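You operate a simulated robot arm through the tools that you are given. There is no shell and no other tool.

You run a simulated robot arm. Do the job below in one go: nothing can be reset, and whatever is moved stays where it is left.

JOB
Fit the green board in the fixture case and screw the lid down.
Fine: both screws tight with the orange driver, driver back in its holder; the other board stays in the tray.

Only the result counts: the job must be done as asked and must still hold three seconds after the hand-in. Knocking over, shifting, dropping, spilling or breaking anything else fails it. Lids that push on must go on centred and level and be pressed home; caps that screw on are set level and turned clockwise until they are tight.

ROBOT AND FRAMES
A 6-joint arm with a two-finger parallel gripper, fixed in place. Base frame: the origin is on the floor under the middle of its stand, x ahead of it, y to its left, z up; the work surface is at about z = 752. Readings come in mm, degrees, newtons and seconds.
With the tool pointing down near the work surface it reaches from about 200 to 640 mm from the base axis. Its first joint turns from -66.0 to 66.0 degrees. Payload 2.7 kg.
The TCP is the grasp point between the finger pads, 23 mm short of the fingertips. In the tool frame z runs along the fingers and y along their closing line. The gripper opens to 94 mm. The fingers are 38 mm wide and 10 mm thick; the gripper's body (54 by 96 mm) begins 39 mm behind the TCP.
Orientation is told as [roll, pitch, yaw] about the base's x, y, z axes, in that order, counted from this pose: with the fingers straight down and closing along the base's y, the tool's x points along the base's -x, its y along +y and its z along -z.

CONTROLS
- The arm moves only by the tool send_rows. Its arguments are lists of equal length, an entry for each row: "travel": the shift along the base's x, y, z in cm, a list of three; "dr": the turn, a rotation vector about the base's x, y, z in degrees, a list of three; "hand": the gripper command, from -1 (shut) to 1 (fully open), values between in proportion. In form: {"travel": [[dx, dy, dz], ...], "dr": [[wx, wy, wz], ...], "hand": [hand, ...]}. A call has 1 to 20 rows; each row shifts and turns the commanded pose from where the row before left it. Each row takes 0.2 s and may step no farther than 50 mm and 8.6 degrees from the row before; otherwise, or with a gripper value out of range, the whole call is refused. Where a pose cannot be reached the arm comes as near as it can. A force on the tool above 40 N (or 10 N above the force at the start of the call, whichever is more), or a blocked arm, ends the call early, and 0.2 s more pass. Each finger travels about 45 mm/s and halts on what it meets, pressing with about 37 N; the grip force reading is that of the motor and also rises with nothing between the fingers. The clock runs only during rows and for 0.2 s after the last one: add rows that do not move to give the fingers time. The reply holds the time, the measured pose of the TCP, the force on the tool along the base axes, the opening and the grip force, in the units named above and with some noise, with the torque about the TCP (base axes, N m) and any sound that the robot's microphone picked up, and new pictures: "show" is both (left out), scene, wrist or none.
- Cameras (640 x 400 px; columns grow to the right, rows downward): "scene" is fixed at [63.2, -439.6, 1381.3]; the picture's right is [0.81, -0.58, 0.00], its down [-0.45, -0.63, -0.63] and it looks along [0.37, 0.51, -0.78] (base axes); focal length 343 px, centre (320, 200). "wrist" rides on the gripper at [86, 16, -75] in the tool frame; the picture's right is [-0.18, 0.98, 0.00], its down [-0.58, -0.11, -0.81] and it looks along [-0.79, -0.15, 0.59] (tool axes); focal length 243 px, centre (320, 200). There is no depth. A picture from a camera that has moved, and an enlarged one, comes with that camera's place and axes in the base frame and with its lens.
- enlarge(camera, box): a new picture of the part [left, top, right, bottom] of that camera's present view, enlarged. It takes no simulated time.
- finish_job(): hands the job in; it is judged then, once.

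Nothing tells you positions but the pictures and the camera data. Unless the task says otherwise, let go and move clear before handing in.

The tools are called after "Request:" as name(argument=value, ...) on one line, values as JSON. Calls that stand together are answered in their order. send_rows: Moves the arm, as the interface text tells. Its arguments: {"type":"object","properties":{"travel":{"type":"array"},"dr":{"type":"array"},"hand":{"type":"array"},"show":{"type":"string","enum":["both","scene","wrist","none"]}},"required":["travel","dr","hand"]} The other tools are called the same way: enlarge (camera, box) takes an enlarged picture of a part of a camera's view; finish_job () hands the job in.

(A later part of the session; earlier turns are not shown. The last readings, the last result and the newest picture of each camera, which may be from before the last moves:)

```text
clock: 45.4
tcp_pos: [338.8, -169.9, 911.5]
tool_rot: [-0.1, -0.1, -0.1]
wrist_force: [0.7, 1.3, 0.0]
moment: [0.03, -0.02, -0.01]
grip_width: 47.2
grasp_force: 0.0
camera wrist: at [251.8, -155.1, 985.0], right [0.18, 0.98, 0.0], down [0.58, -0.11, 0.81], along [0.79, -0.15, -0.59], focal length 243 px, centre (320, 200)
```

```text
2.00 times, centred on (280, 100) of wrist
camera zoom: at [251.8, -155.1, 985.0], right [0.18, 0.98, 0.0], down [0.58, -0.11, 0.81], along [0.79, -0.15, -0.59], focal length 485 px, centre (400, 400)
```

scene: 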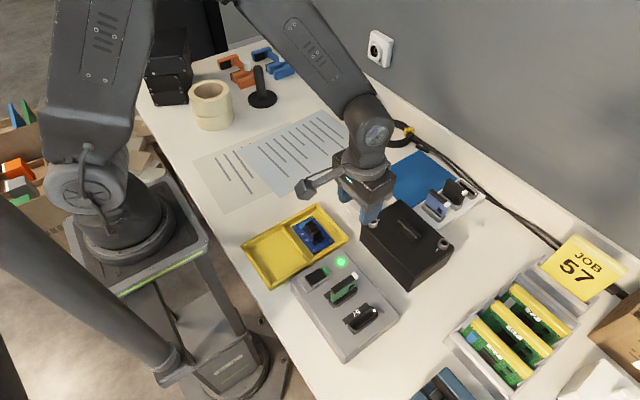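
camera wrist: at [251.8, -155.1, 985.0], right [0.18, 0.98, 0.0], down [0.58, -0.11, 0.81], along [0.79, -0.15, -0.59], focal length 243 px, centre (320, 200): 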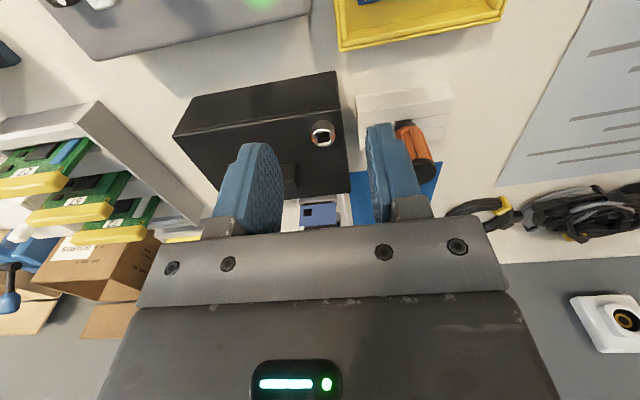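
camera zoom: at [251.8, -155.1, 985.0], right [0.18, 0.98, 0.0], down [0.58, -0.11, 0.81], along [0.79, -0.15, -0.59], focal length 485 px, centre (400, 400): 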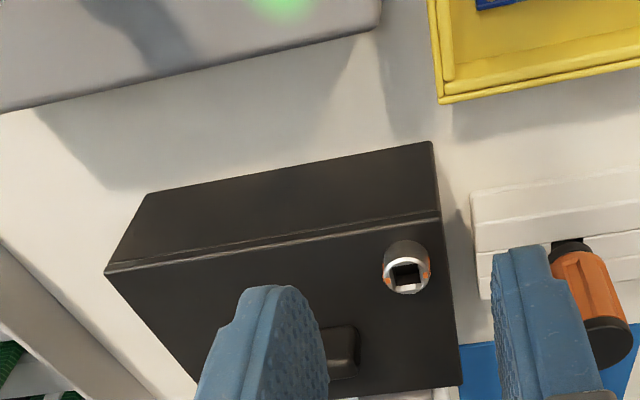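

Request:
send_rows(travel=[[2, 0, -0.5], [2, 0, -0.5], [0, 0, 0]], dr=[[0, 0, 0], [0, 0, 0], [0, 0, 0]], hand=[0, 0, 0], show="none")

Request:
enlarge(camera="wrist", box=[240, 20, 400, 140])

Request:
send_rows(travel=[[2, -3, 0], [1, -4, 0], [1, -4, 0], [0, 0, 0]], dr=[[0, 0, 0], [0, 0, 0], [0, 0, 0], [0, 0, 0]], hand=[0, 0, 0, 0], show="wrist")

Request:
enlarge(camera="wrist", box=[240, 20, 400, 140])

```text
clock: 46.2
tcp_pos: [379.0, -170.6, 900.1]
tool_rot: [-0.1, -0.2, 0.0]
wrist_force: [-0.4, -0.8, -0.2]
moment: [-0.01, 0.01, -0.02]
grip_width: 47.3
grasp_force: 0.1
```

```text
3.33 times, centred on (320, 80) of wrist
camera zoom: at [292.2, -155.0, 975.7], right [0.18, 0.98, 0.0], down [0.58, -0.11, 0.81], along [0.79, -0.15, -0.59], focal length 809 px, centre (320, 600)
```

zoom: 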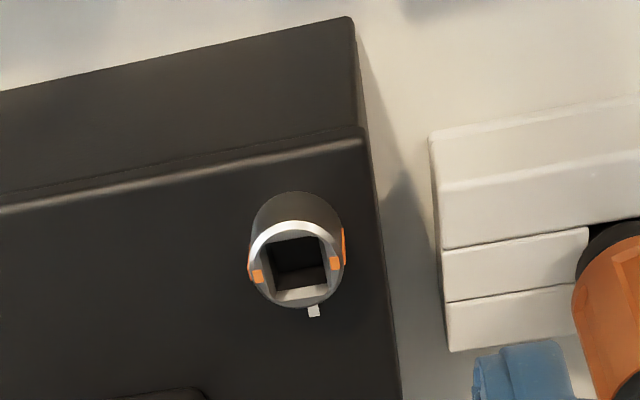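

```text
clock: 47.2
tcp_pos: [419.0, -281.6, 900.6]
tool_rot: [-0.1, 0.0, -0.1]
wrist_force: [-0.1, 0.2, 0.3]
moment: [-0.02, -0.01, 0.01]
grip_width: 47.0
grasp_force: 0.0
camera wrist: at [332.8, -265.8, 975.1], right [0.18, 0.98, 0.0], down [0.58, -0.11, 0.81], along [0.79, -0.15, -0.59], focal length 243 px, centre (320, 200)
```

wrist: 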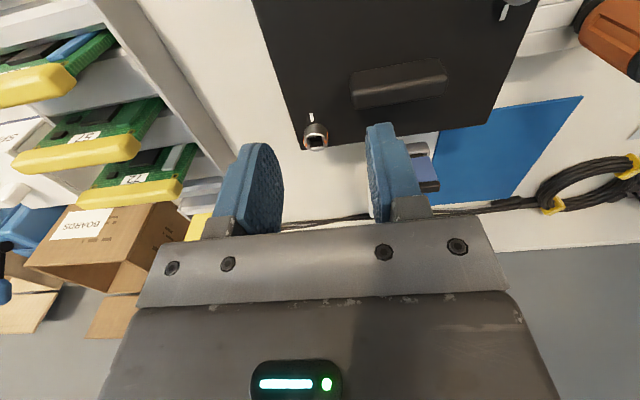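

```text
3.33 times, centred on (320, 80) of wrist
camera zoom: at [332.8, -265.8, 975.1], right [0.18, 0.98, 0.0], down [0.58, -0.11, 0.81], along [0.79, -0.15, -0.59], focal length 809 px, centre (320, 600)
```

zoom: 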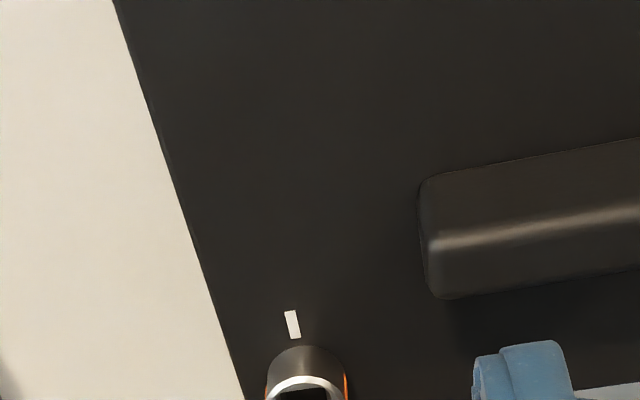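

Request:
enlarge(camera="wrist", box=[270, 90, 370, 170])

Request:
send_rows(travel=[[2.5, 0, -0.5], [2.5, 0, -0.5], [0, 0, 0]], dr=[[0, 0, 0], [0, 0, 0], [0, 0, 0]], hand=[0, 0, 0], show="none")

Request:
enlarge(camera="wrist", box=[240, 20, 400, 140])

```text
5.00 times, centred on (320, 130) of wrist
camera zoom: at [332.8, -265.8, 975.1], right [0.18, 0.98, 0.0], down [0.58, -0.11, 0.81], along [0.79, -0.15, -0.59], focal length 1213 px, centre (320, 550)
```

zoom: 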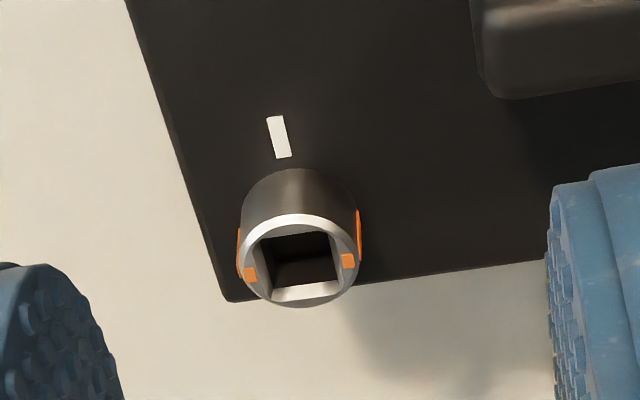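

```text
clock: 48.0
tcp_pos: [471.2, -280.2, 892.2]
tool_rot: [0.0, 0.0, 0.0]
wrist_force: [0.3, -0.6, 0.0]
moment: [-0.01, -0.03, -0.01]
grip_width: 47.0
grasp_force: 0.0
```

```text
3.33 times, centred on (320, 80) of wrist
camera zoom: at [383.4, -265.1, 965.2], right [0.18, 0.98, 0.0], down [0.58, -0.11, 0.81], along [0.79, -0.15, -0.59], focal length 809 px, centre (320, 600)
```

zoom: 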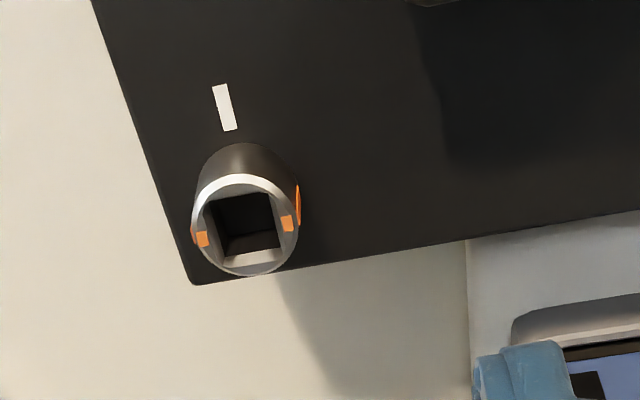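

Screw 1 is near (381.2, -176.4) and screw 2 near (456.2, -292.2), both with tops at about z 826 and square sockets aligned to the axes. Next is the driver, so I'll get a close look at it.

Request:
send_rows(travel=[[-2.1, 4.5, 1], [-2.1, 4.5, 0.5], [-2.1, 4.5, 0], [-2.1, 4.6, 0], [0, 0, 0]], dr=[[0, 0, 0], [0, 0, 0], [0, 0, 0], [0, 0, 0], [0, 0, 0]], hand=[0.1, 0.1, 0.1, 0.1, 0.1])

Request:
enlarge(camera="wrist", box=[220, 0, 420, 150])

Request:
enlarge(camera="scene", box=[340, 165, 390, 215])

```text
refused: row 1 steps farther than a row can; nothing moved
```

```text
2.67 times, centred on (320, 75) of wrist
camera zoom: at [383.4, -265.1, 965.2], right [0.18, 0.98, 0.0], down [0.58, -0.11, 0.81], along [0.79, -0.15, -0.59], focal length 647 px, centre (320, 533)
```

zoom: 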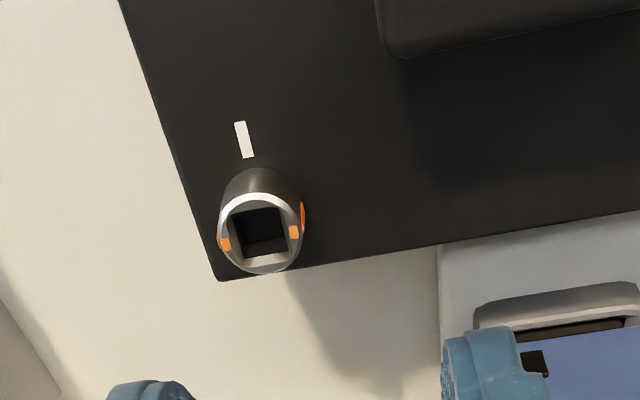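

```text
8.00 times, centred on (365, 190) of scene
camera zoom: at [63.2, -439.6, 1381.3], right [0.81, -0.58, 0.0], down [-0.45, -0.63, -0.63], along [0.37, 0.51, -0.78], focal length 2746 px, centre (-40, 280)
```

zoom: 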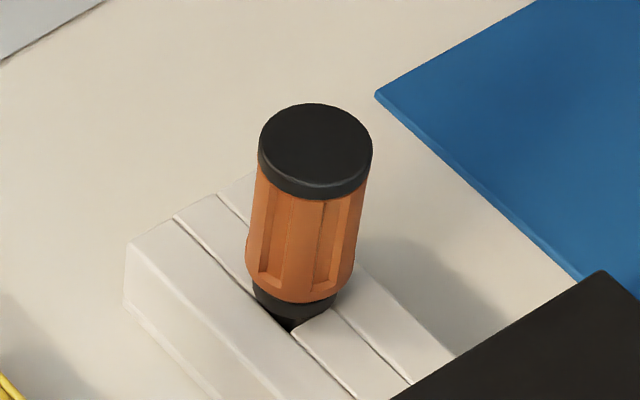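

That call was refused because the steps were too long. I'll redo the same move with smaller ones.

Request:
send_rows(travel=[[-1.7, 3.6, 1], [-1.7, 3.6, 0.5], [-1.7, 3.6, 0], [-1.7, 3.6, 0], [-1.6, 3.7, 0], [0, 0, 0]], dr=[[0, 0, 0], [0, 0, 0], [0, 0, 0], [0, 0, 0], [0, 0, 0], [0, 0, 0]], hand=[0.1, 0.1, 0.1, 0.1, 0.1, 0.1])

Request:
enlarge(camera="wrist", box=[220, 0, 420, 150])

```text
clock: 49.4
tcp_pos: [385.4, -100.1, 907.0]
tool_rot: [-0.1, -0.1, -0.1]
wrist_force: [0.7, -0.5, -0.2]
moment: [-0.04, 0.01, 0.01]
grip_width: 51.6
grasp_force: 0.1
camera wrist: at [298.6, -84.1, 980.6], right [0.19, 0.98, 0.0], down [0.58, -0.11, 0.81], along [0.79, -0.15, -0.59], focal length 243 px, centre (320, 200)
```

scene: 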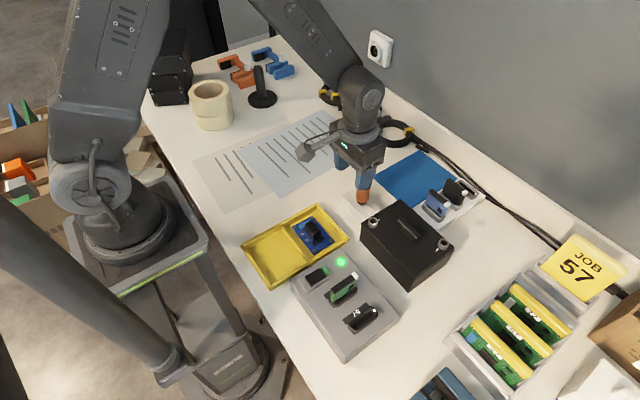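
wrist: 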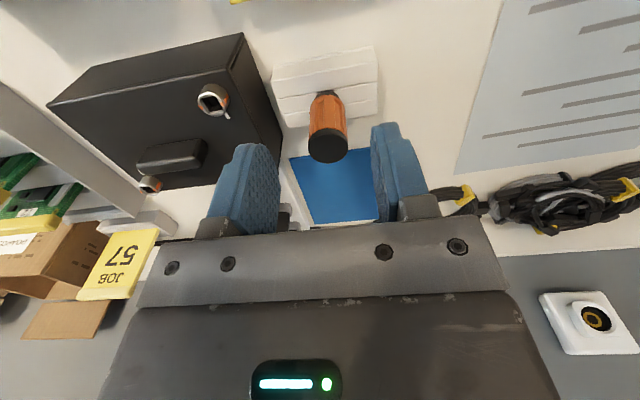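

```text
2.67 times, centred on (320, 75) of wrist
camera zoom: at [298.6, -84.1, 980.6], right [0.19, 0.98, 0.0], down [0.58, -0.11, 0.81], along [0.79, -0.15, -0.59], focal length 647 px, centre (320, 533)
```

zoom: 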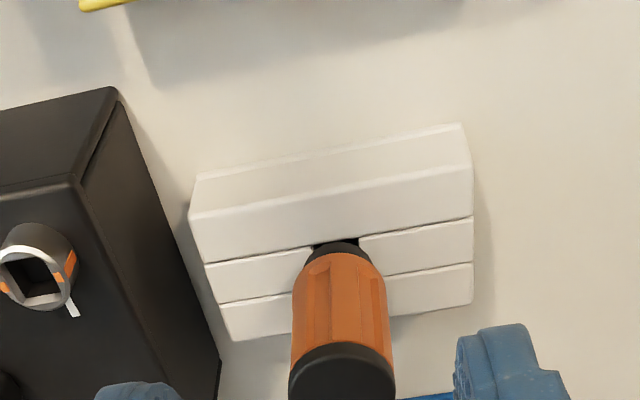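

Request:
enlarge(camera="wrist", box=[280, 90, 376, 170])

Request:
enlarge(camera="scene", box=[340, 165, 390, 215])

```text
5.00 times, centred on (328, 130) of wrist
camera zoom: at [298.6, -84.1, 980.6], right [0.19, 0.98, 0.0], down [0.58, -0.11, 0.81], along [0.79, -0.15, -0.59], focal length 1213 px, centre (280, 550)
```

zoom: 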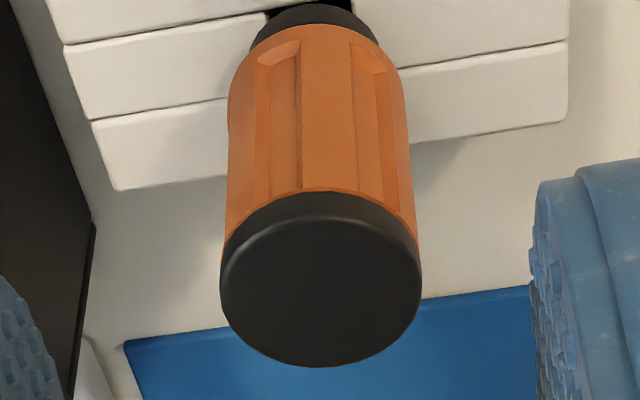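

```text
8.00 times, centred on (365, 190) of scene
camera zoom: at [63.2, -439.6, 1381.3], right [0.81, -0.58, 0.0], down [-0.45, -0.63, -0.63], along [0.37, 0.51, -0.78], focal length 2746 px, centre (-40, 280)
```

zoom: 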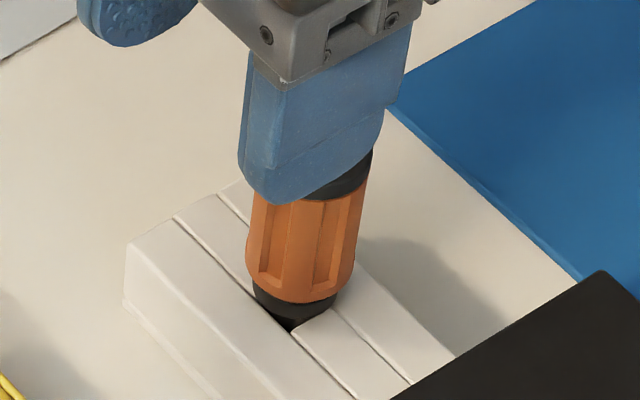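

Request:
send_rows(travel=[[1.8, -0.02, 0], [1.82, -0.02, 0], [0, 0, -1.5], [0, 0, 0]], dr=[[0, 0, 0], [0, 0, 0], [0, 0, 0], [0, 0, 0]], hand=[0.1, 0.1, 0.1, 0.1])

Request:
enlarge(camera="wrist", box=[220, 50, 420, 200])

Request:
enlarge(camera="scene", box=[330, 135, 410, 215])

```text
clock: 50.4
tcp_pos: [421.9, -100.6, 891.1]
tool_rot: [-0.1, -0.1, 0.1]
wrist_force: [-0.4, 0.3, 0.0]
moment: [0.0, -0.01, 0.02]
grip_width: 51.7
grasp_force: 0.2
camera wrist: at [334.7, -84.7, 965.7], right [0.18, 0.98, 0.0], down [0.58, -0.11, 0.81], along [0.79, -0.15, -0.59], focal length 243 px, centre (320, 200)
```

scene: 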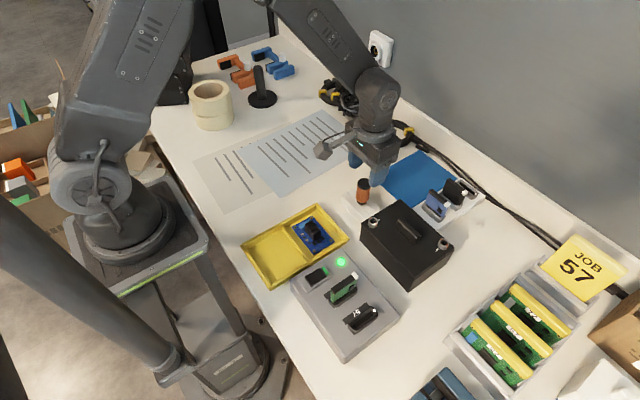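
wrist: 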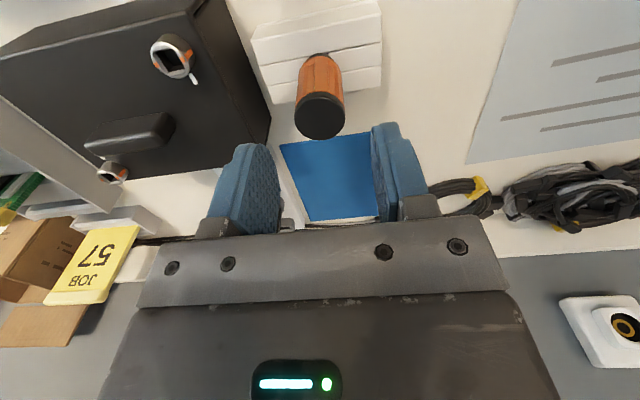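

```text
2.67 times, centred on (320, 125) of wrist
camera zoom: at [334.7, -84.7, 965.7], right [0.18, 0.98, 0.0], down [0.58, -0.11, 0.81], along [0.79, -0.15, -0.59], focal length 647 px, centre (320, 400)
```

zoom: 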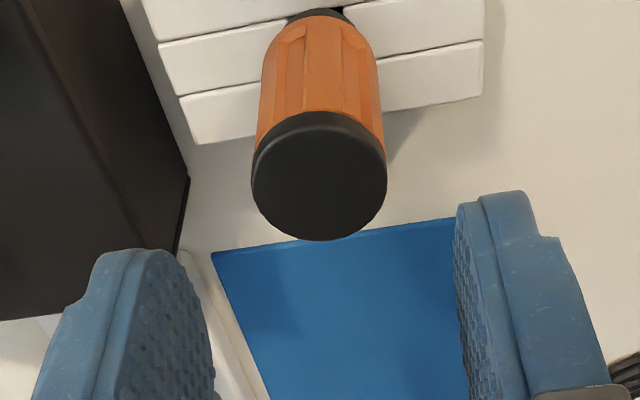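

```text
5.00 times, centred on (370, 175) of scene
camera zoom: at [63.2, -439.6, 1381.3], right [0.81, -0.58, 0.0], down [-0.45, -0.63, -0.63], along [0.37, 0.51, -0.78], focal length 1716 px, centre (70, 325)
```

zoom: 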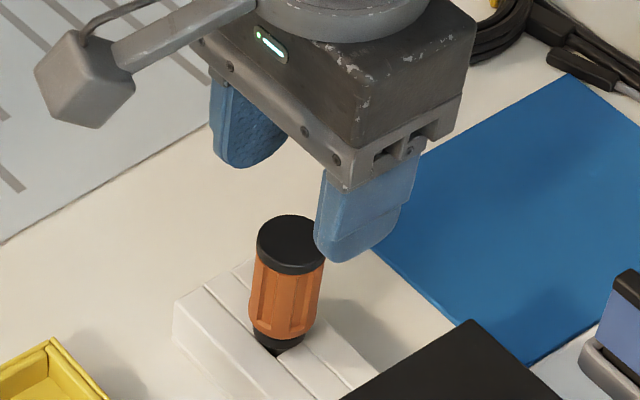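

Request:
send_rows(travel=[[0, 0, -2], [0, 0, -2], [0, 0, -2], [0, 0, -1.8], [0, 0, 0]], dr=[[0, 0, 0], [0, 0, 0], [0, 0, 0], [0, 0, 0], [0, 0, 0]], hand=[0.1, 0.1, 0.1, 0.1, 0.1])

Request:
enlarge(camera="wrist", box=[200, 50, 440, 220])

Request:
enlarge(camera="scene", box=[330, 155, 410, 215])

```text
clock: 51.6
tcp_pos: [420.9, -100.7, 813.7]
tool_rot: [-0.1, -0.2, 0.0]
wrist_force: [-0.6, -0.1, 0.0]
moment: [0.0, 0.0, -0.03]
grip_width: 51.9
grasp_force: 0.0
camera wrist: at [334.8, -84.3, 888.1], right [0.18, 0.98, 0.0], down [0.58, -0.11, 0.81], along [0.79, -0.15, -0.59], focal length 243 px, centre (320, 200)
```

scene: 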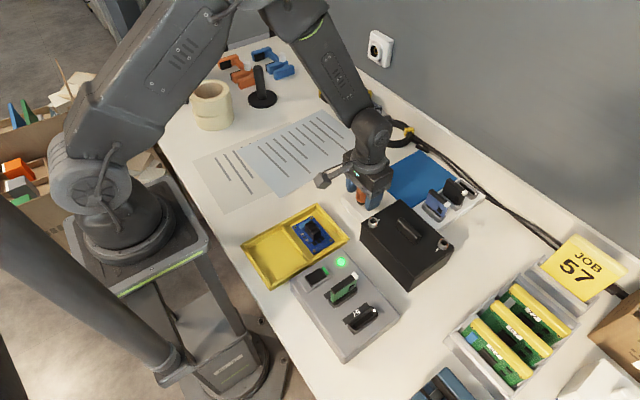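
wrist: 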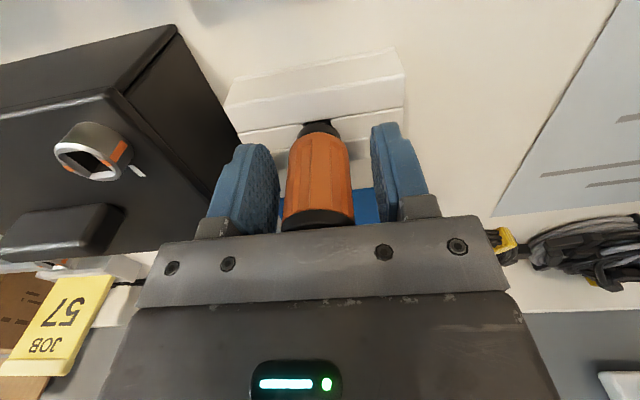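

```text
2.35 times, centred on (320, 135) of wrist
camera zoom: at [334.8, -84.3, 888.1], right [0.18, 0.98, 0.0], down [0.58, -0.11, 0.81], along [0.79, -0.15, -0.59], focal length 571 px, centre (320, 353)
```

zoom: 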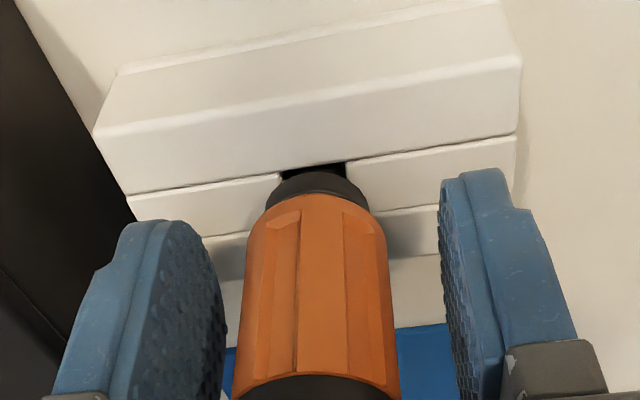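

```text
6.67 times, centred on (370, 185) of scene
camera zoom: at [63.2, -439.6, 1381.3], right [0.81, -0.58, 0.0], down [-0.45, -0.63, -0.63], along [0.37, 0.51, -0.78], focal length 2288 px, centre (-13, 300)
```

zoom: 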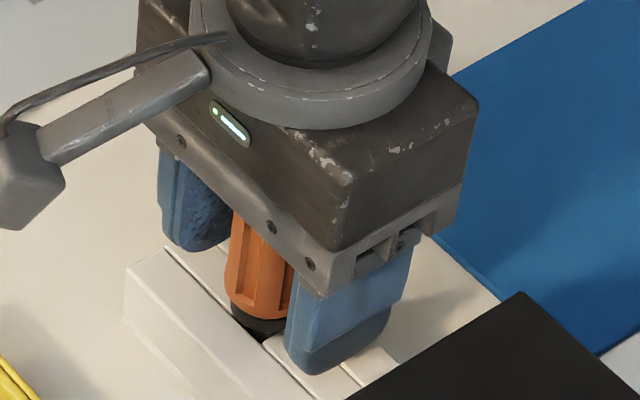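

Request:
send_rows(travel=[[0, 0, 0], [0, 0, 0], [0, 0, 0], [0, 0, 0], [0, 0, 0]], dr=[[0, 0, 0], [0, 0, 0], [0, 0, 0], [0, 0, 0], [0, 0, 0]], hand=[-0.2, -0.35, -0.42, -1, -1], show="wrist")

Request:
enlarge(camera="wrist", box=[200, 50, 440, 220])

```text
clock: 52.8
tcp_pos: [421.6, -99.5, 814.9]
tool_rot: [0.0, -0.1, 0.0]
wrist_force: [-0.1, 0.0, -0.2]
moment: [0.01, 0.01, 0.01]
grip_width: 28.9
grasp_force: 37.0
camera wrist: at [334.7, -84.2, 888.3], right [0.18, 0.98, 0.0], down [0.58, -0.11, 0.81], along [0.79, -0.15, -0.59], focal length 243 px, centre (320, 200)
```

wrist: 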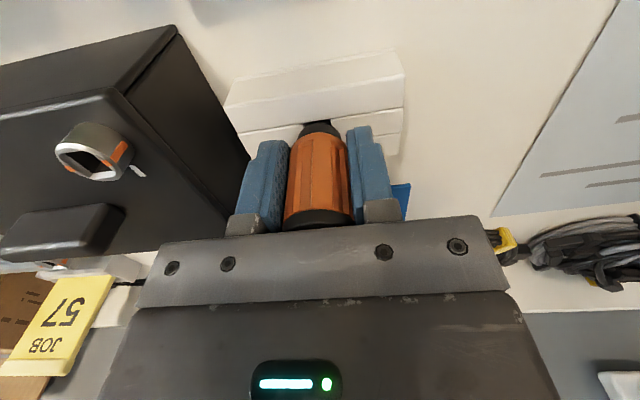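

```text
2.35 times, centred on (320, 135) of wrist
camera zoom: at [334.7, -84.2, 888.3], right [0.18, 0.98, 0.0], down [0.58, -0.11, 0.81], along [0.79, -0.15, -0.59], focal length 571 px, centre (320, 353)
```

zoom: 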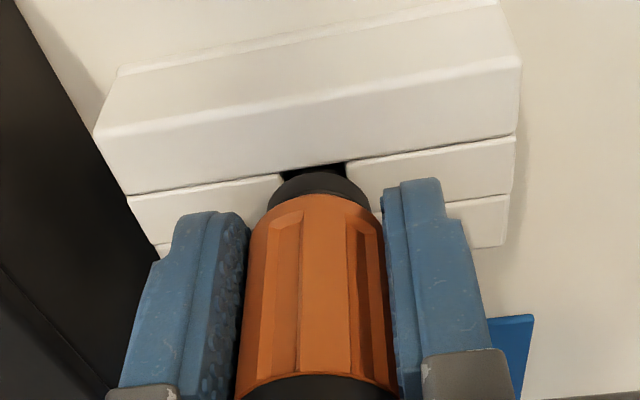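

Request:
send_rows(travel=[[0, 0, 0.5], [0, 0, 1], [0, 0, 1.5], [0, 0, 2], [0, 0, 2], [0, 0, 2], [0, 0, 0]], dr=[[0, 0, 0], [0, 0, 0], [0, 0, 0], [0, 0, 0], [0, 0, 0], [0, 0, 0], [0, 0, 0]], hand=[-1, -1, -1, -1, -1, -1, -1])

Request:
enlarge(camera="wrist", box=[200, 0, 440, 220])

Request:
enlarge(camera="scene", box=[330, 115, 410, 215])

```text
clock: 54.4
tcp_pos: [420.8, -99.6, 903.4]
tool_rot: [0.0, -0.2, 0.0]
wrist_force: [0.5, 0.2, -0.8]
moment: [0.01, 0.03, -0.03]
grip_width: 28.8
grasp_force: 37.4
camera wrist: at [334.2, -83.8, 977.2], right [0.18, 0.98, 0.0], down [0.58, -0.11, 0.81], along [0.79, -0.15, -0.59], focal length 243 px, centre (320, 200)
```

scene: 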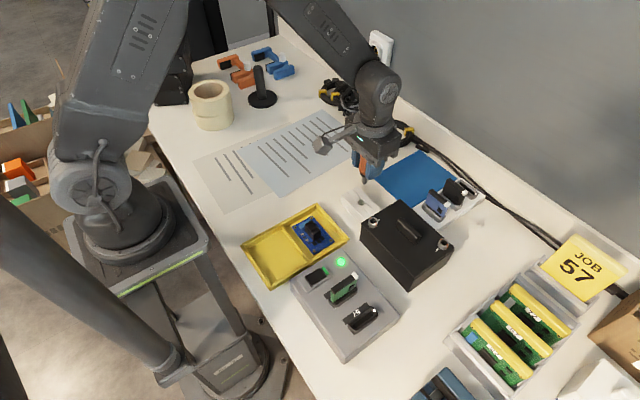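
wrist: 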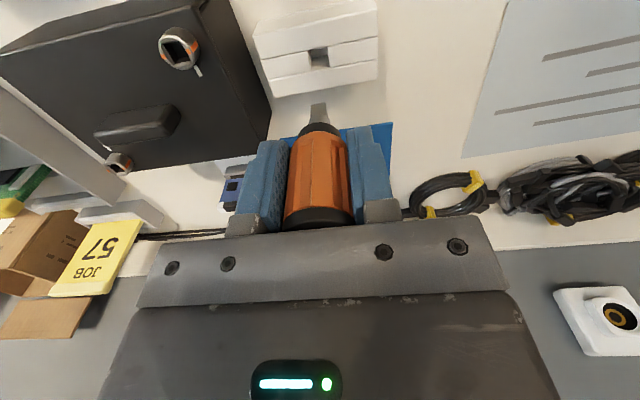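

```text
1.82 times, centred on (320, 110) of wrist
camera zoom: at [334.2, -83.8, 977.2], right [0.18, 0.98, 0.0], down [0.58, -0.11, 0.81], along [0.79, -0.15, -0.59], focal length 441 px, centre (320, 364)
```

zoom: 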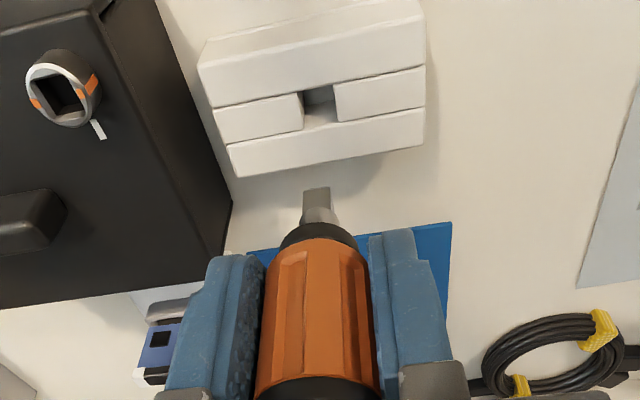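

```text
4.00 times, centred on (370, 165) of scene
camera zoom: at [63.2, -439.6, 1381.3], right [0.81, -0.58, 0.0], down [-0.45, -0.63, -0.63], along [0.37, 0.51, -0.78], focal length 1373 px, centre (120, 340)
```

zoom: 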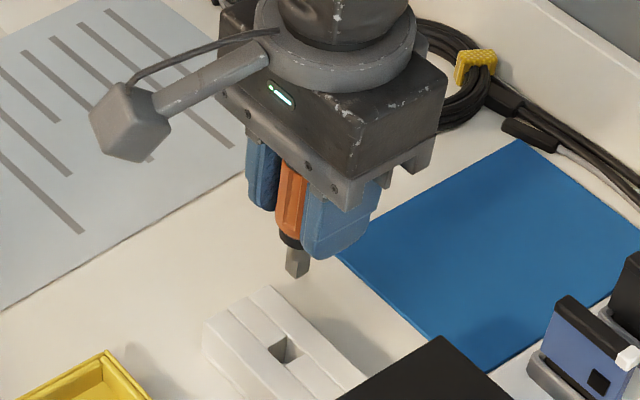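

Request:
enlarge(camera="wrist", box=[290, 85, 350, 145])

Request:
enlarge(camera="scene", box=[350, 160, 380, 190])

Request:
enlarge(camera="wrist", box=[240, 0, 390, 110])

```text
6.67 times, centred on (320, 115) of wrist
camera zoom: at [334.2, -83.8, 977.2], right [0.18, 0.98, 0.0], down [0.58, -0.11, 0.81], along [0.79, -0.15, -0.59], focal length 1618 px, centre (320, 767)
```

zoom: 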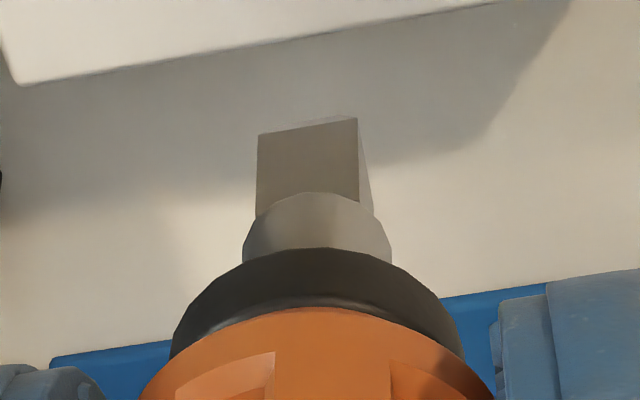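

```text
13.33 times, centred on (365, 175) of scene
camera zoom: at [63.2, -439.6, 1381.3], right [0.81, -0.58, 0.0], down [-0.45, -0.63, -0.63], along [0.37, 0.51, -0.78], focal length 4577 px, centre (-280, 533)
```

zoom: 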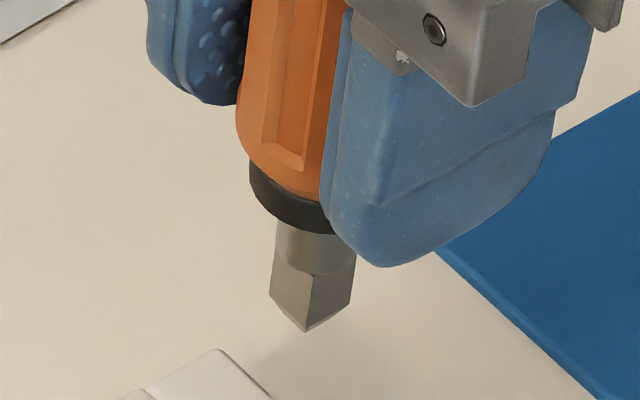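

```text
3.64 times, centred on (315, 55) of wrist
camera zoom: at [334.2, -83.8, 977.2], right [0.18, 0.98, 0.0], down [0.58, -0.11, 0.81], along [0.79, -0.15, -0.59], focal length 882 px, centre (338, 727)
```

zoom: 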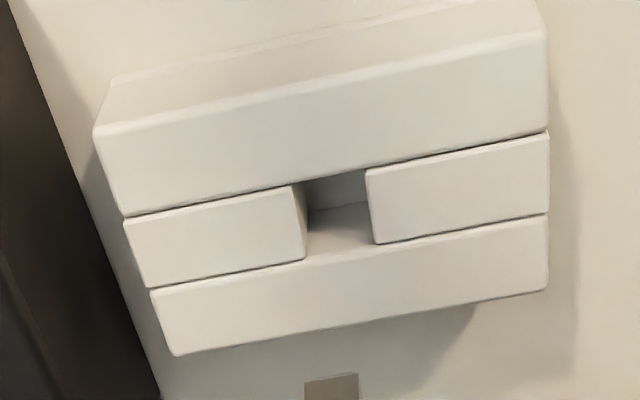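

The driver has a 9 mm square bit aligned to the axes, with its tip 58 mm below the TCP. I'll carry it above screw 1.

Request:
send_rows(travel=[[-1.3, -2.5, 0.3], [-1.3, -2.5, 0], [-1.32, -2.61, 0], [0, 0, 0]], dr=[[0, 0, 0], [0, 0, 0], [0, 0, 0], [0, 0, 0]], hand=[-1, -1, -1, -1])

Request:
enlarge(camera="wrist", box=[270, 60, 370, 150])

Request:
enlarge(camera="scene", box=[345, 180, 405, 235])

```text
clock: 55.4
tcp_pos: [382.5, -176.2, 905.7]
tool_rot: [-0.1, -0.1, -0.1]
wrist_force: [1.5, 1.2, -1.0]
moment: [-0.02, 0.0, -0.01]
grip_width: 29.1
grasp_force: 37.5
camera wrist: at [295.3, -160.7, 980.5], right [0.18, 0.98, 0.0], down [0.58, -0.11, 0.81], along [0.79, -0.15, -0.59], focal length 243 px, centre (320, 200)
```

scene: 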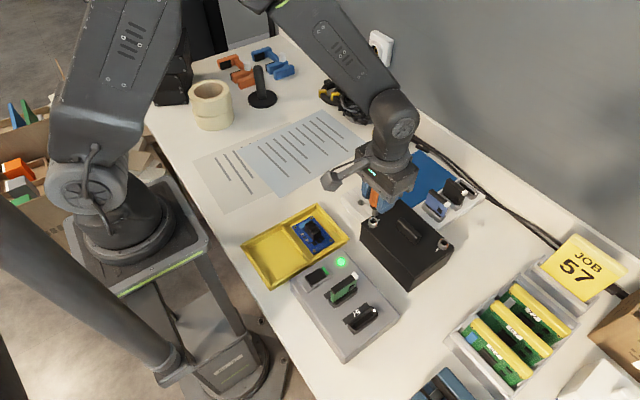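
wrist: 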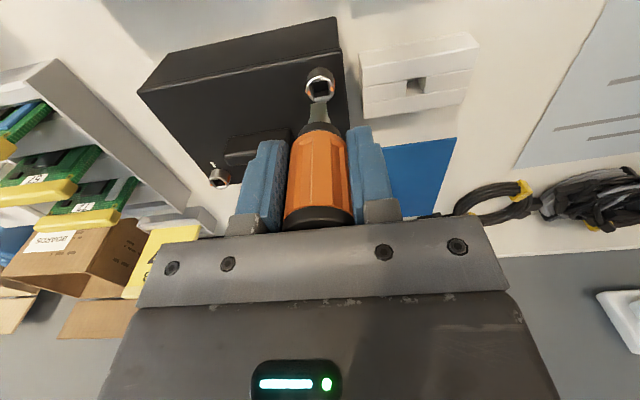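

```text
4.44 times, centred on (320, 105) of wrist
camera zoom: at [295.3, -160.7, 980.5], right [0.18, 0.98, 0.0], down [0.58, -0.11, 0.81], along [0.79, -0.15, -0.59], focal length 1078 px, centre (320, 622)
```

zoom: 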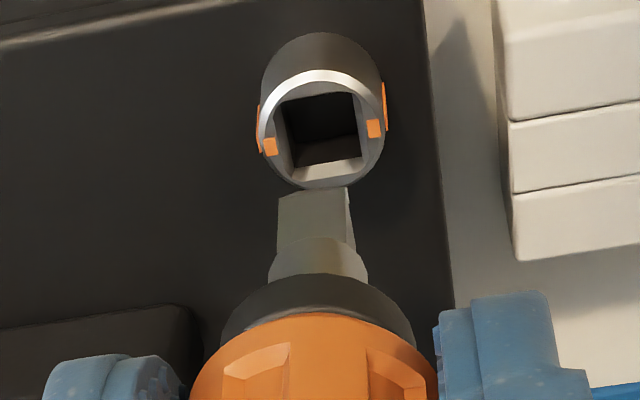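

```text
7.27 times, centred on (375, 208) of scene
camera zoom: at [63.2, -439.6, 1381.3], right [0.81, -0.58, 0.0], down [-0.45, -0.63, -0.63], along [0.37, 0.51, -0.78], focal length 2496 px, centre (-80, 146)
```

zoom: 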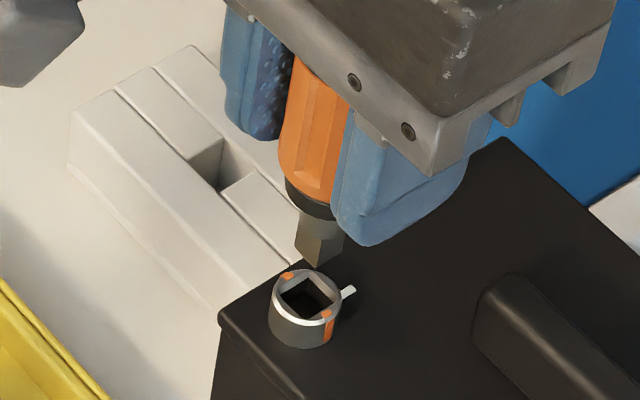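

Request:
send_rows(travel=[[-0.04, 0.06, -0.6], [0, 0, -0.6], [0, 0, -0.6], [0, 0, 0]], dr=[[0, 0, 0], [0, 0, 0], [0, 0, 0], [0, 0, 0]], hand=[-1, -1, -1, -1], show="none")

Request:
enlarge(camera="wrist", box=[270, 60, 370, 150])

Request:
enlarge(camera="scene", box=[355, 195, 390, 230])

```text
clock: 56.4
tcp_pos: [382.2, -175.0, 888.2]
tool_rot: [0.0, -0.1, 0.0]
wrist_force: [0.4, 0.8, -0.4]
moment: [0.0, 0.02, -0.02]
grip_width: 28.8
grasp_force: 36.7
```

```text
4.44 times, centred on (320, 105) of wrist
camera zoom: at [295.0, -159.5, 962.4], right [0.18, 0.98, 0.0], down [0.58, -0.11, 0.81], along [0.79, -0.15, -0.59], focal length 1078 px, centre (320, 622)
```

zoom: 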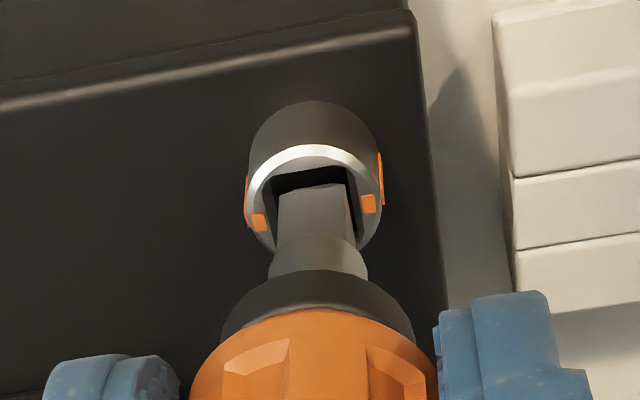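

```text
11.43 times, centred on (372, 212) of scene
camera zoom: at [63.2, -439.6, 1381.3], right [0.81, -0.58, 0.0], down [-0.45, -0.63, -0.63], along [0.37, 0.51, -0.78], focal length 3923 px, centre (-280, 57)
```

zoom: 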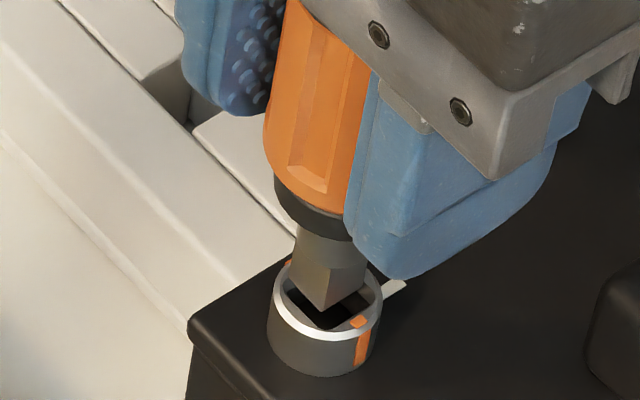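

Request:
enlarge(camera="scene", box=[365, 212, 385, 225])

Request:
enlarge(camera="wrist", box=[300, 90, 340, 115])

```text
16.00 times, centred on (375, 218) of scene
camera zoom: at [63.2, -439.6, 1381.3], right [0.81, -0.58, 0.0], down [-0.45, -0.63, -0.63], along [0.37, 0.51, -0.78], focal length 5492 px, centre (-560, -96)
```

zoom: 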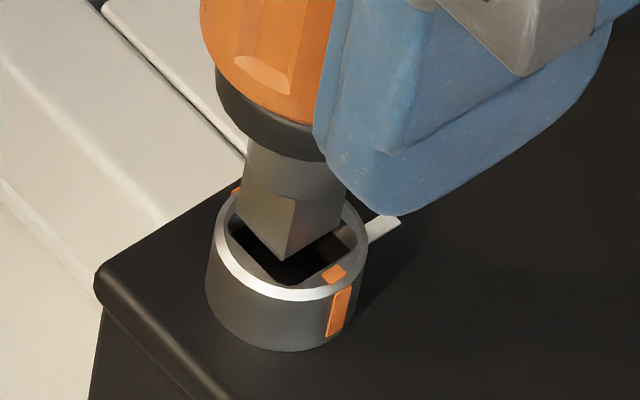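

```text
16.00 times, centred on (320, 102) of wrist
camera zoom: at [295.0, -159.5, 962.4], right [0.18, 0.98, 0.0], down [0.58, -0.11, 0.81], along [0.79, -0.15, -0.59], focal length 3882 px, centre (320, 1760)
```

zoom: 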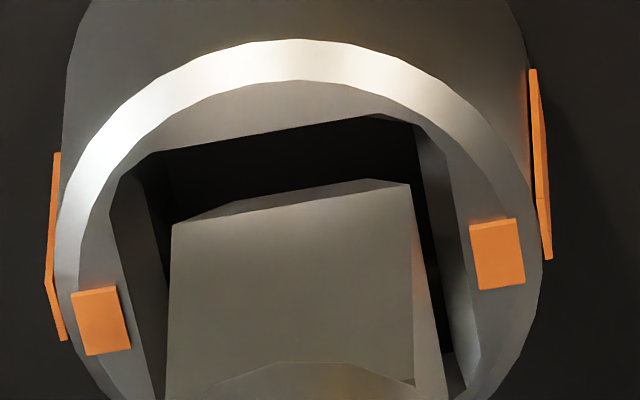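

Request:
send_rows(travel=[[0.04, -0.03, -0.3], [0, 0, -0.3], [0, 0, 0]], dr=[[0, 0, 0], [0, 0, 0], [0, 0, 0]], hand=[-1, -1, -1], show="none")

Request:
enlarge(camera="scene", box=[365, 212, 385, 225])

Request:
enlarge(camera="wrist", box=[295, 95, 345, 126])

```text
clock: 57.2
tcp_pos: [380.6, -175.3, 883.0]
tool_rot: [-0.2, -0.1, -0.1]
wrist_force: [0.2, 0.3, -0.6]
moment: [0.01, 0.01, -0.07]
grip_width: 28.7
grasp_force: 37.1
```

```text
16.00 times, centred on (375, 218) of scene
camera zoom: at [63.2, -439.6, 1381.3], right [0.81, -0.58, 0.0], down [-0.45, -0.63, -0.63], along [0.37, 0.51, -0.78], focal length 5492 px, centre (-560, -96)
```

zoom: 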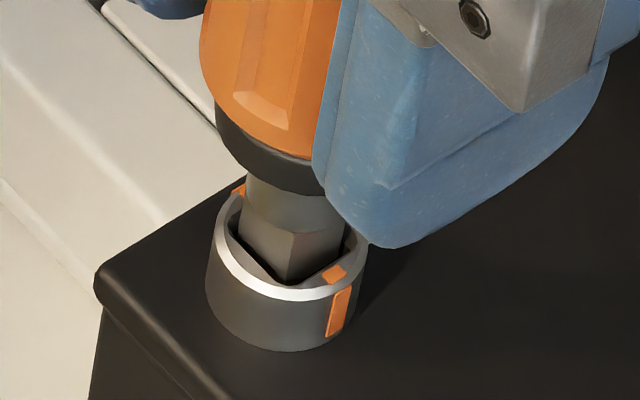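

```text
12.80 times, centred on (320, 110) of wrist
camera zoom: at [295.2, -160.1, 956.5], right [0.18, 0.98, 0.0], down [0.58, -0.11, 0.81], along [0.79, -0.15, -0.59], focal length 3106 px, centre (320, 1346)
```

zoom: 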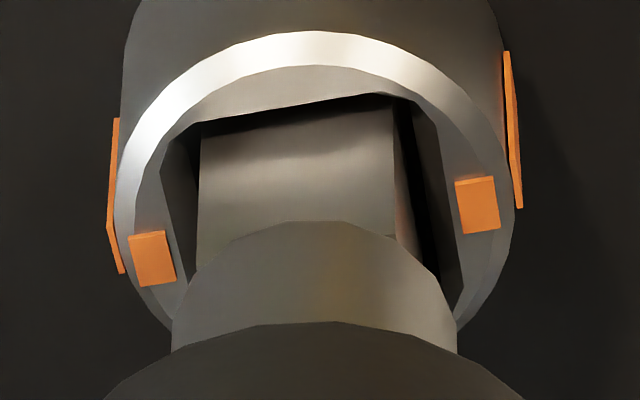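

Request:
send_rows(travel=[[0, 0, -0.2], [0, 0, -0.2], [0, 0, -0.2], [0, 0, 0]], dr=[[0, 0, 0], [0, 0, 0], [0, 0, 0], [0, 0, 0]], hand=[-1, -1, -1, -1], show="none")

Request:
enlarge(camera="scene", box=[365, 212, 385, 225])

Request:
enlarge(camera="wrist", box=[295, 95, 345, 126])

```text
clock: 58.2
tcp_pos: [383.9, -176.7, 877.6]
tool_rot: [-0.2, -0.5, -0.1]
wrist_force: [1.4, 3.6, 29.8]
moment: [0.37, 0.04, 0.02]
grip_width: 28.9
grasp_force: 37.1
```

```text
16.00 times, centred on (375, 218) of scene
camera zoom: at [62.9, -439.4, 1381.4], right [0.81, -0.58, 0.0], down [-0.45, -0.63, -0.63], along [0.37, 0.51, -0.78], focal length 5492 px, centre (-560, -96)
```

zoom: 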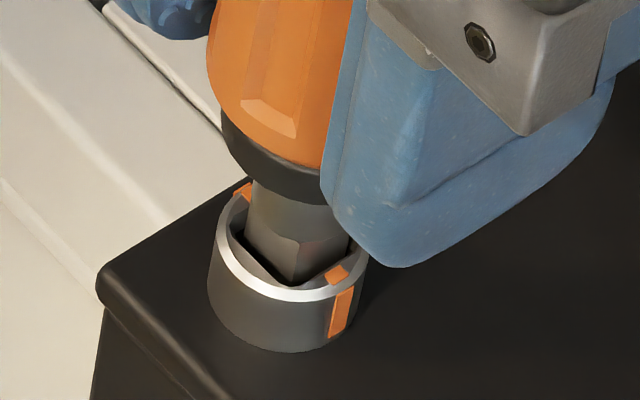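

```text
12.80 times, centred on (320, 110) of wrist
camera zoom: at [296.1, -160.3, 951.5], right [0.18, 0.98, 0.0], down [0.57, -0.11, 0.81], along [0.8, -0.15, -0.58], focal length 3106 px, centre (320, 1346)
```

zoom: 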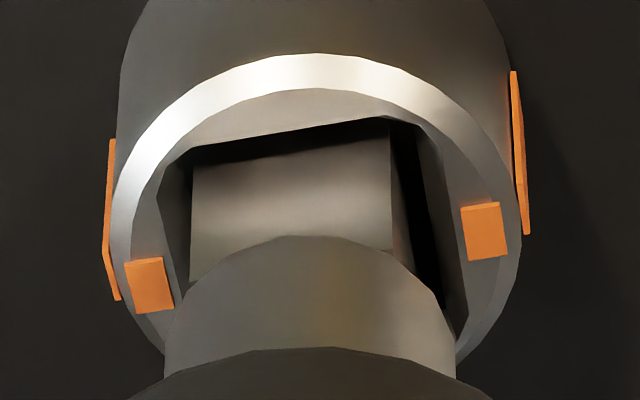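

Request:
send_rows(travel=[[0, 0, 0.2], [0, 0, 0.15], [0, 0.06, 0], [0, 0, 0]], dr=[[0, 0, 0], [0, 0, 0], [0, 0, 0], [0, 0, 0]], hand=[-1, -1, -1, -1], show="none")

Request:
enlarge(camera="wrist", box=[295, 95, 345, 126])

Request:
enlarge(camera="scene", box=[365, 212, 385, 225])

```text
clock: 59.2
tcp_pos: [382.4, -175.0, 879.1]
tool_rot: [0.0, 0.1, -0.1]
wrist_force: [2.4, 0.6, -1.5]
moment: [0.08, -0.09, 0.02]
grip_width: 28.9
grasp_force: 37.1
```

```text
12.80 times, centred on (320, 110) of wrist
camera zoom: at [294.6, -159.3, 953.6], right [0.19, 0.98, 0.0], down [0.58, -0.11, 0.81], along [0.79, -0.15, -0.59], focal length 3106 px, centre (320, 1346)
```

zoom: 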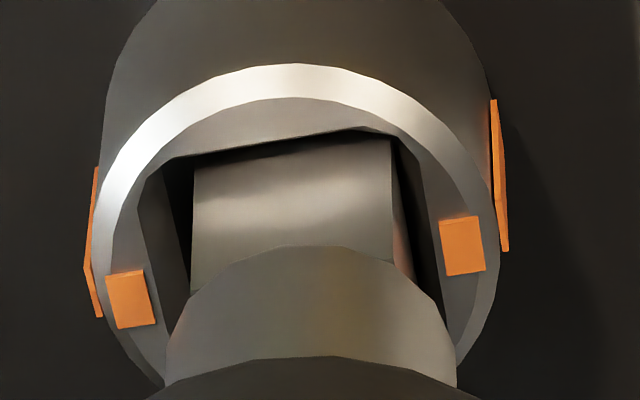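

```text
16.00 times, centred on (375, 218) of scene
camera zoom: at [63.2, -439.6, 1381.3], right [0.81, -0.58, 0.0], down [-0.45, -0.63, -0.63], along [0.37, 0.51, -0.78], focal length 5492 px, centre (-560, -96)
```

zoom: 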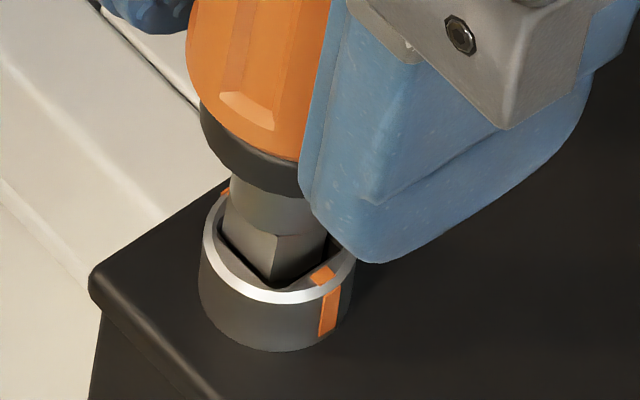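

Request:
send_rows(travel=[[0, -0.05, 0], [0, 0, -0.1], [0, 0, -0.1], [0, 0, 0]], dr=[[0, 0, 0], [0, 0, 0], [0, 0, 0], [0, 0, 0]], hand=[-1, -1, -1, -1], show="none")

Request:
enlarge(camera="wrist", box=[295, 95, 345, 126])

Request:
enlarge(camera="scene", box=[365, 212, 385, 225])

```text
clock: 60.2
tcp_pos: [382.2, -175.7, 879.2]
tool_rot: [-0.1, 0.0, -0.1]
wrist_force: [0.9, -1.3, 2.4]
moment: [-0.13, -0.03, 0.02]
grip_width: 29.0
grasp_force: 36.4
```

```text
12.80 times, centred on (320, 110) of wrist
camera zoom: at [295.2, -159.9, 951.9], right [0.18, 0.98, 0.0], down [0.58, -0.11, 0.81], along [0.79, -0.15, -0.59], focal length 3106 px, centre (320, 1346)
```

zoom: 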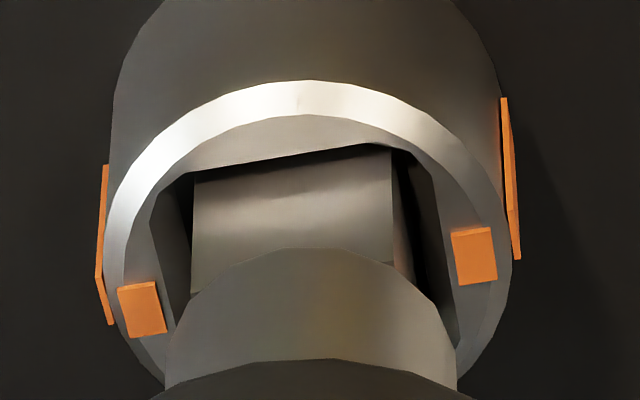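

```text
16.00 times, centred on (375, 218) of scene
camera zoom: at [63.1, -439.6, 1381.3], right [0.81, -0.58, 0.0], down [-0.45, -0.63, -0.63], along [0.37, 0.51, -0.78], focal length 5492 px, centre (-560, -96)
```

zoom: 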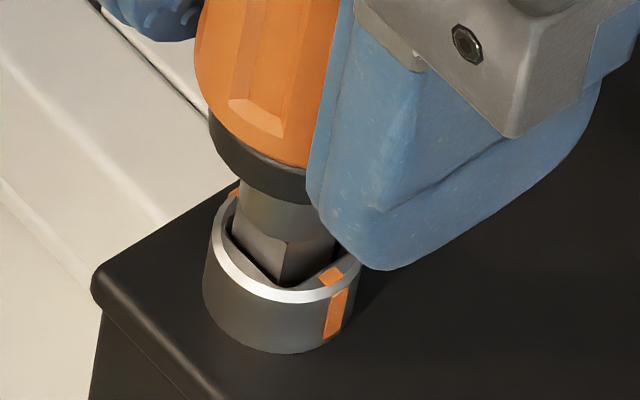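

Request:
send_rows(travel=[[0, 0, -0.05], [0, 0, -0.05], [0, 0, 0]], dr=[[0, 0, 0], [0, 0, 0], [0, 0, 0]], hand=[-1, -1, -1], show="none")

Request:
send_rows(travel=[[0, 0, 0], [0, 0, 0], [0, 0, 0]], dr=[[0, 0, -2], [0, 0, -2], [0, 0, 0]], hand=[-1, -1, -1], show="none")

Request:
enlarge(camera="wrist", box=[295, 95, 345, 126])

Request:
enlarge(camera="scene", box=[365, 212, 385, 225])

```text
clock: 61.0
tcp_pos: [381.9, -175.2, 876.2]
tool_rot: [-0.1, -0.1, 0.0]
wrist_force: [-2.5, -0.7, 11.6]
moment: [-0.15, 0.17, -0.01]
grip_width: 28.9
grasp_force: 36.6
```

```text
clock: 61.8
tcp_pos: [381.7, -175.7, 875.3]
tool_rot: [-0.1, -0.2, -4.1]
wrist_force: [0.0, -1.3, 8.6]
moment: [-0.15, 0.03, -0.03]
grip_width: 28.9
grasp_force: 36.6
```

```text
12.80 times, centred on (320, 110) of wrist
camera zoom: at [297.0, -154.0, 950.5], right [0.25, 0.97, 0.0], down [0.57, -0.15, 0.81], along [0.78, -0.21, -0.59], focal length 3106 px, centre (320, 1346)
```

zoom: 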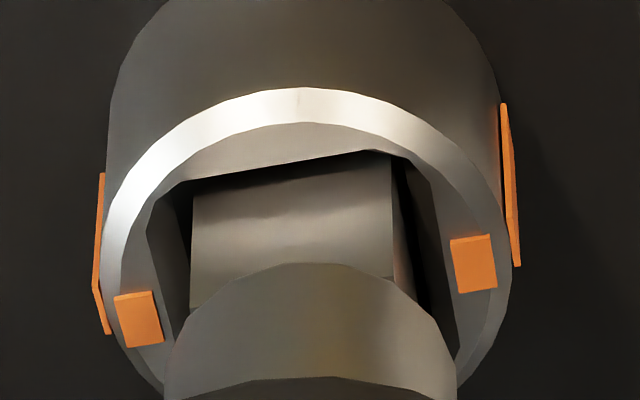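

```text
16.00 times, centred on (375, 218) of scene
camera zoom: at [63.1, -439.5, 1381.3], right [0.81, -0.58, 0.0], down [-0.45, -0.63, -0.63], along [0.37, 0.51, -0.78], focal length 5492 px, centre (-560, -96)
```

zoom: 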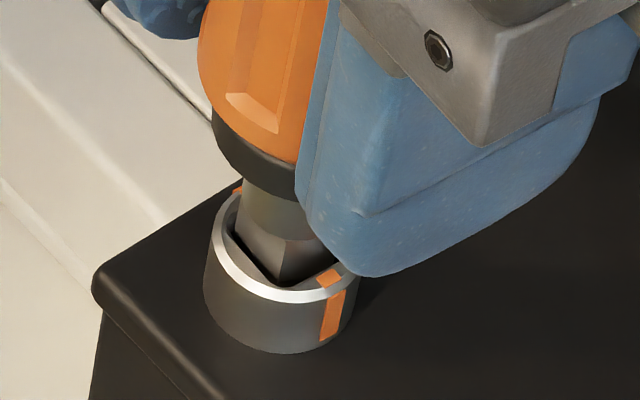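

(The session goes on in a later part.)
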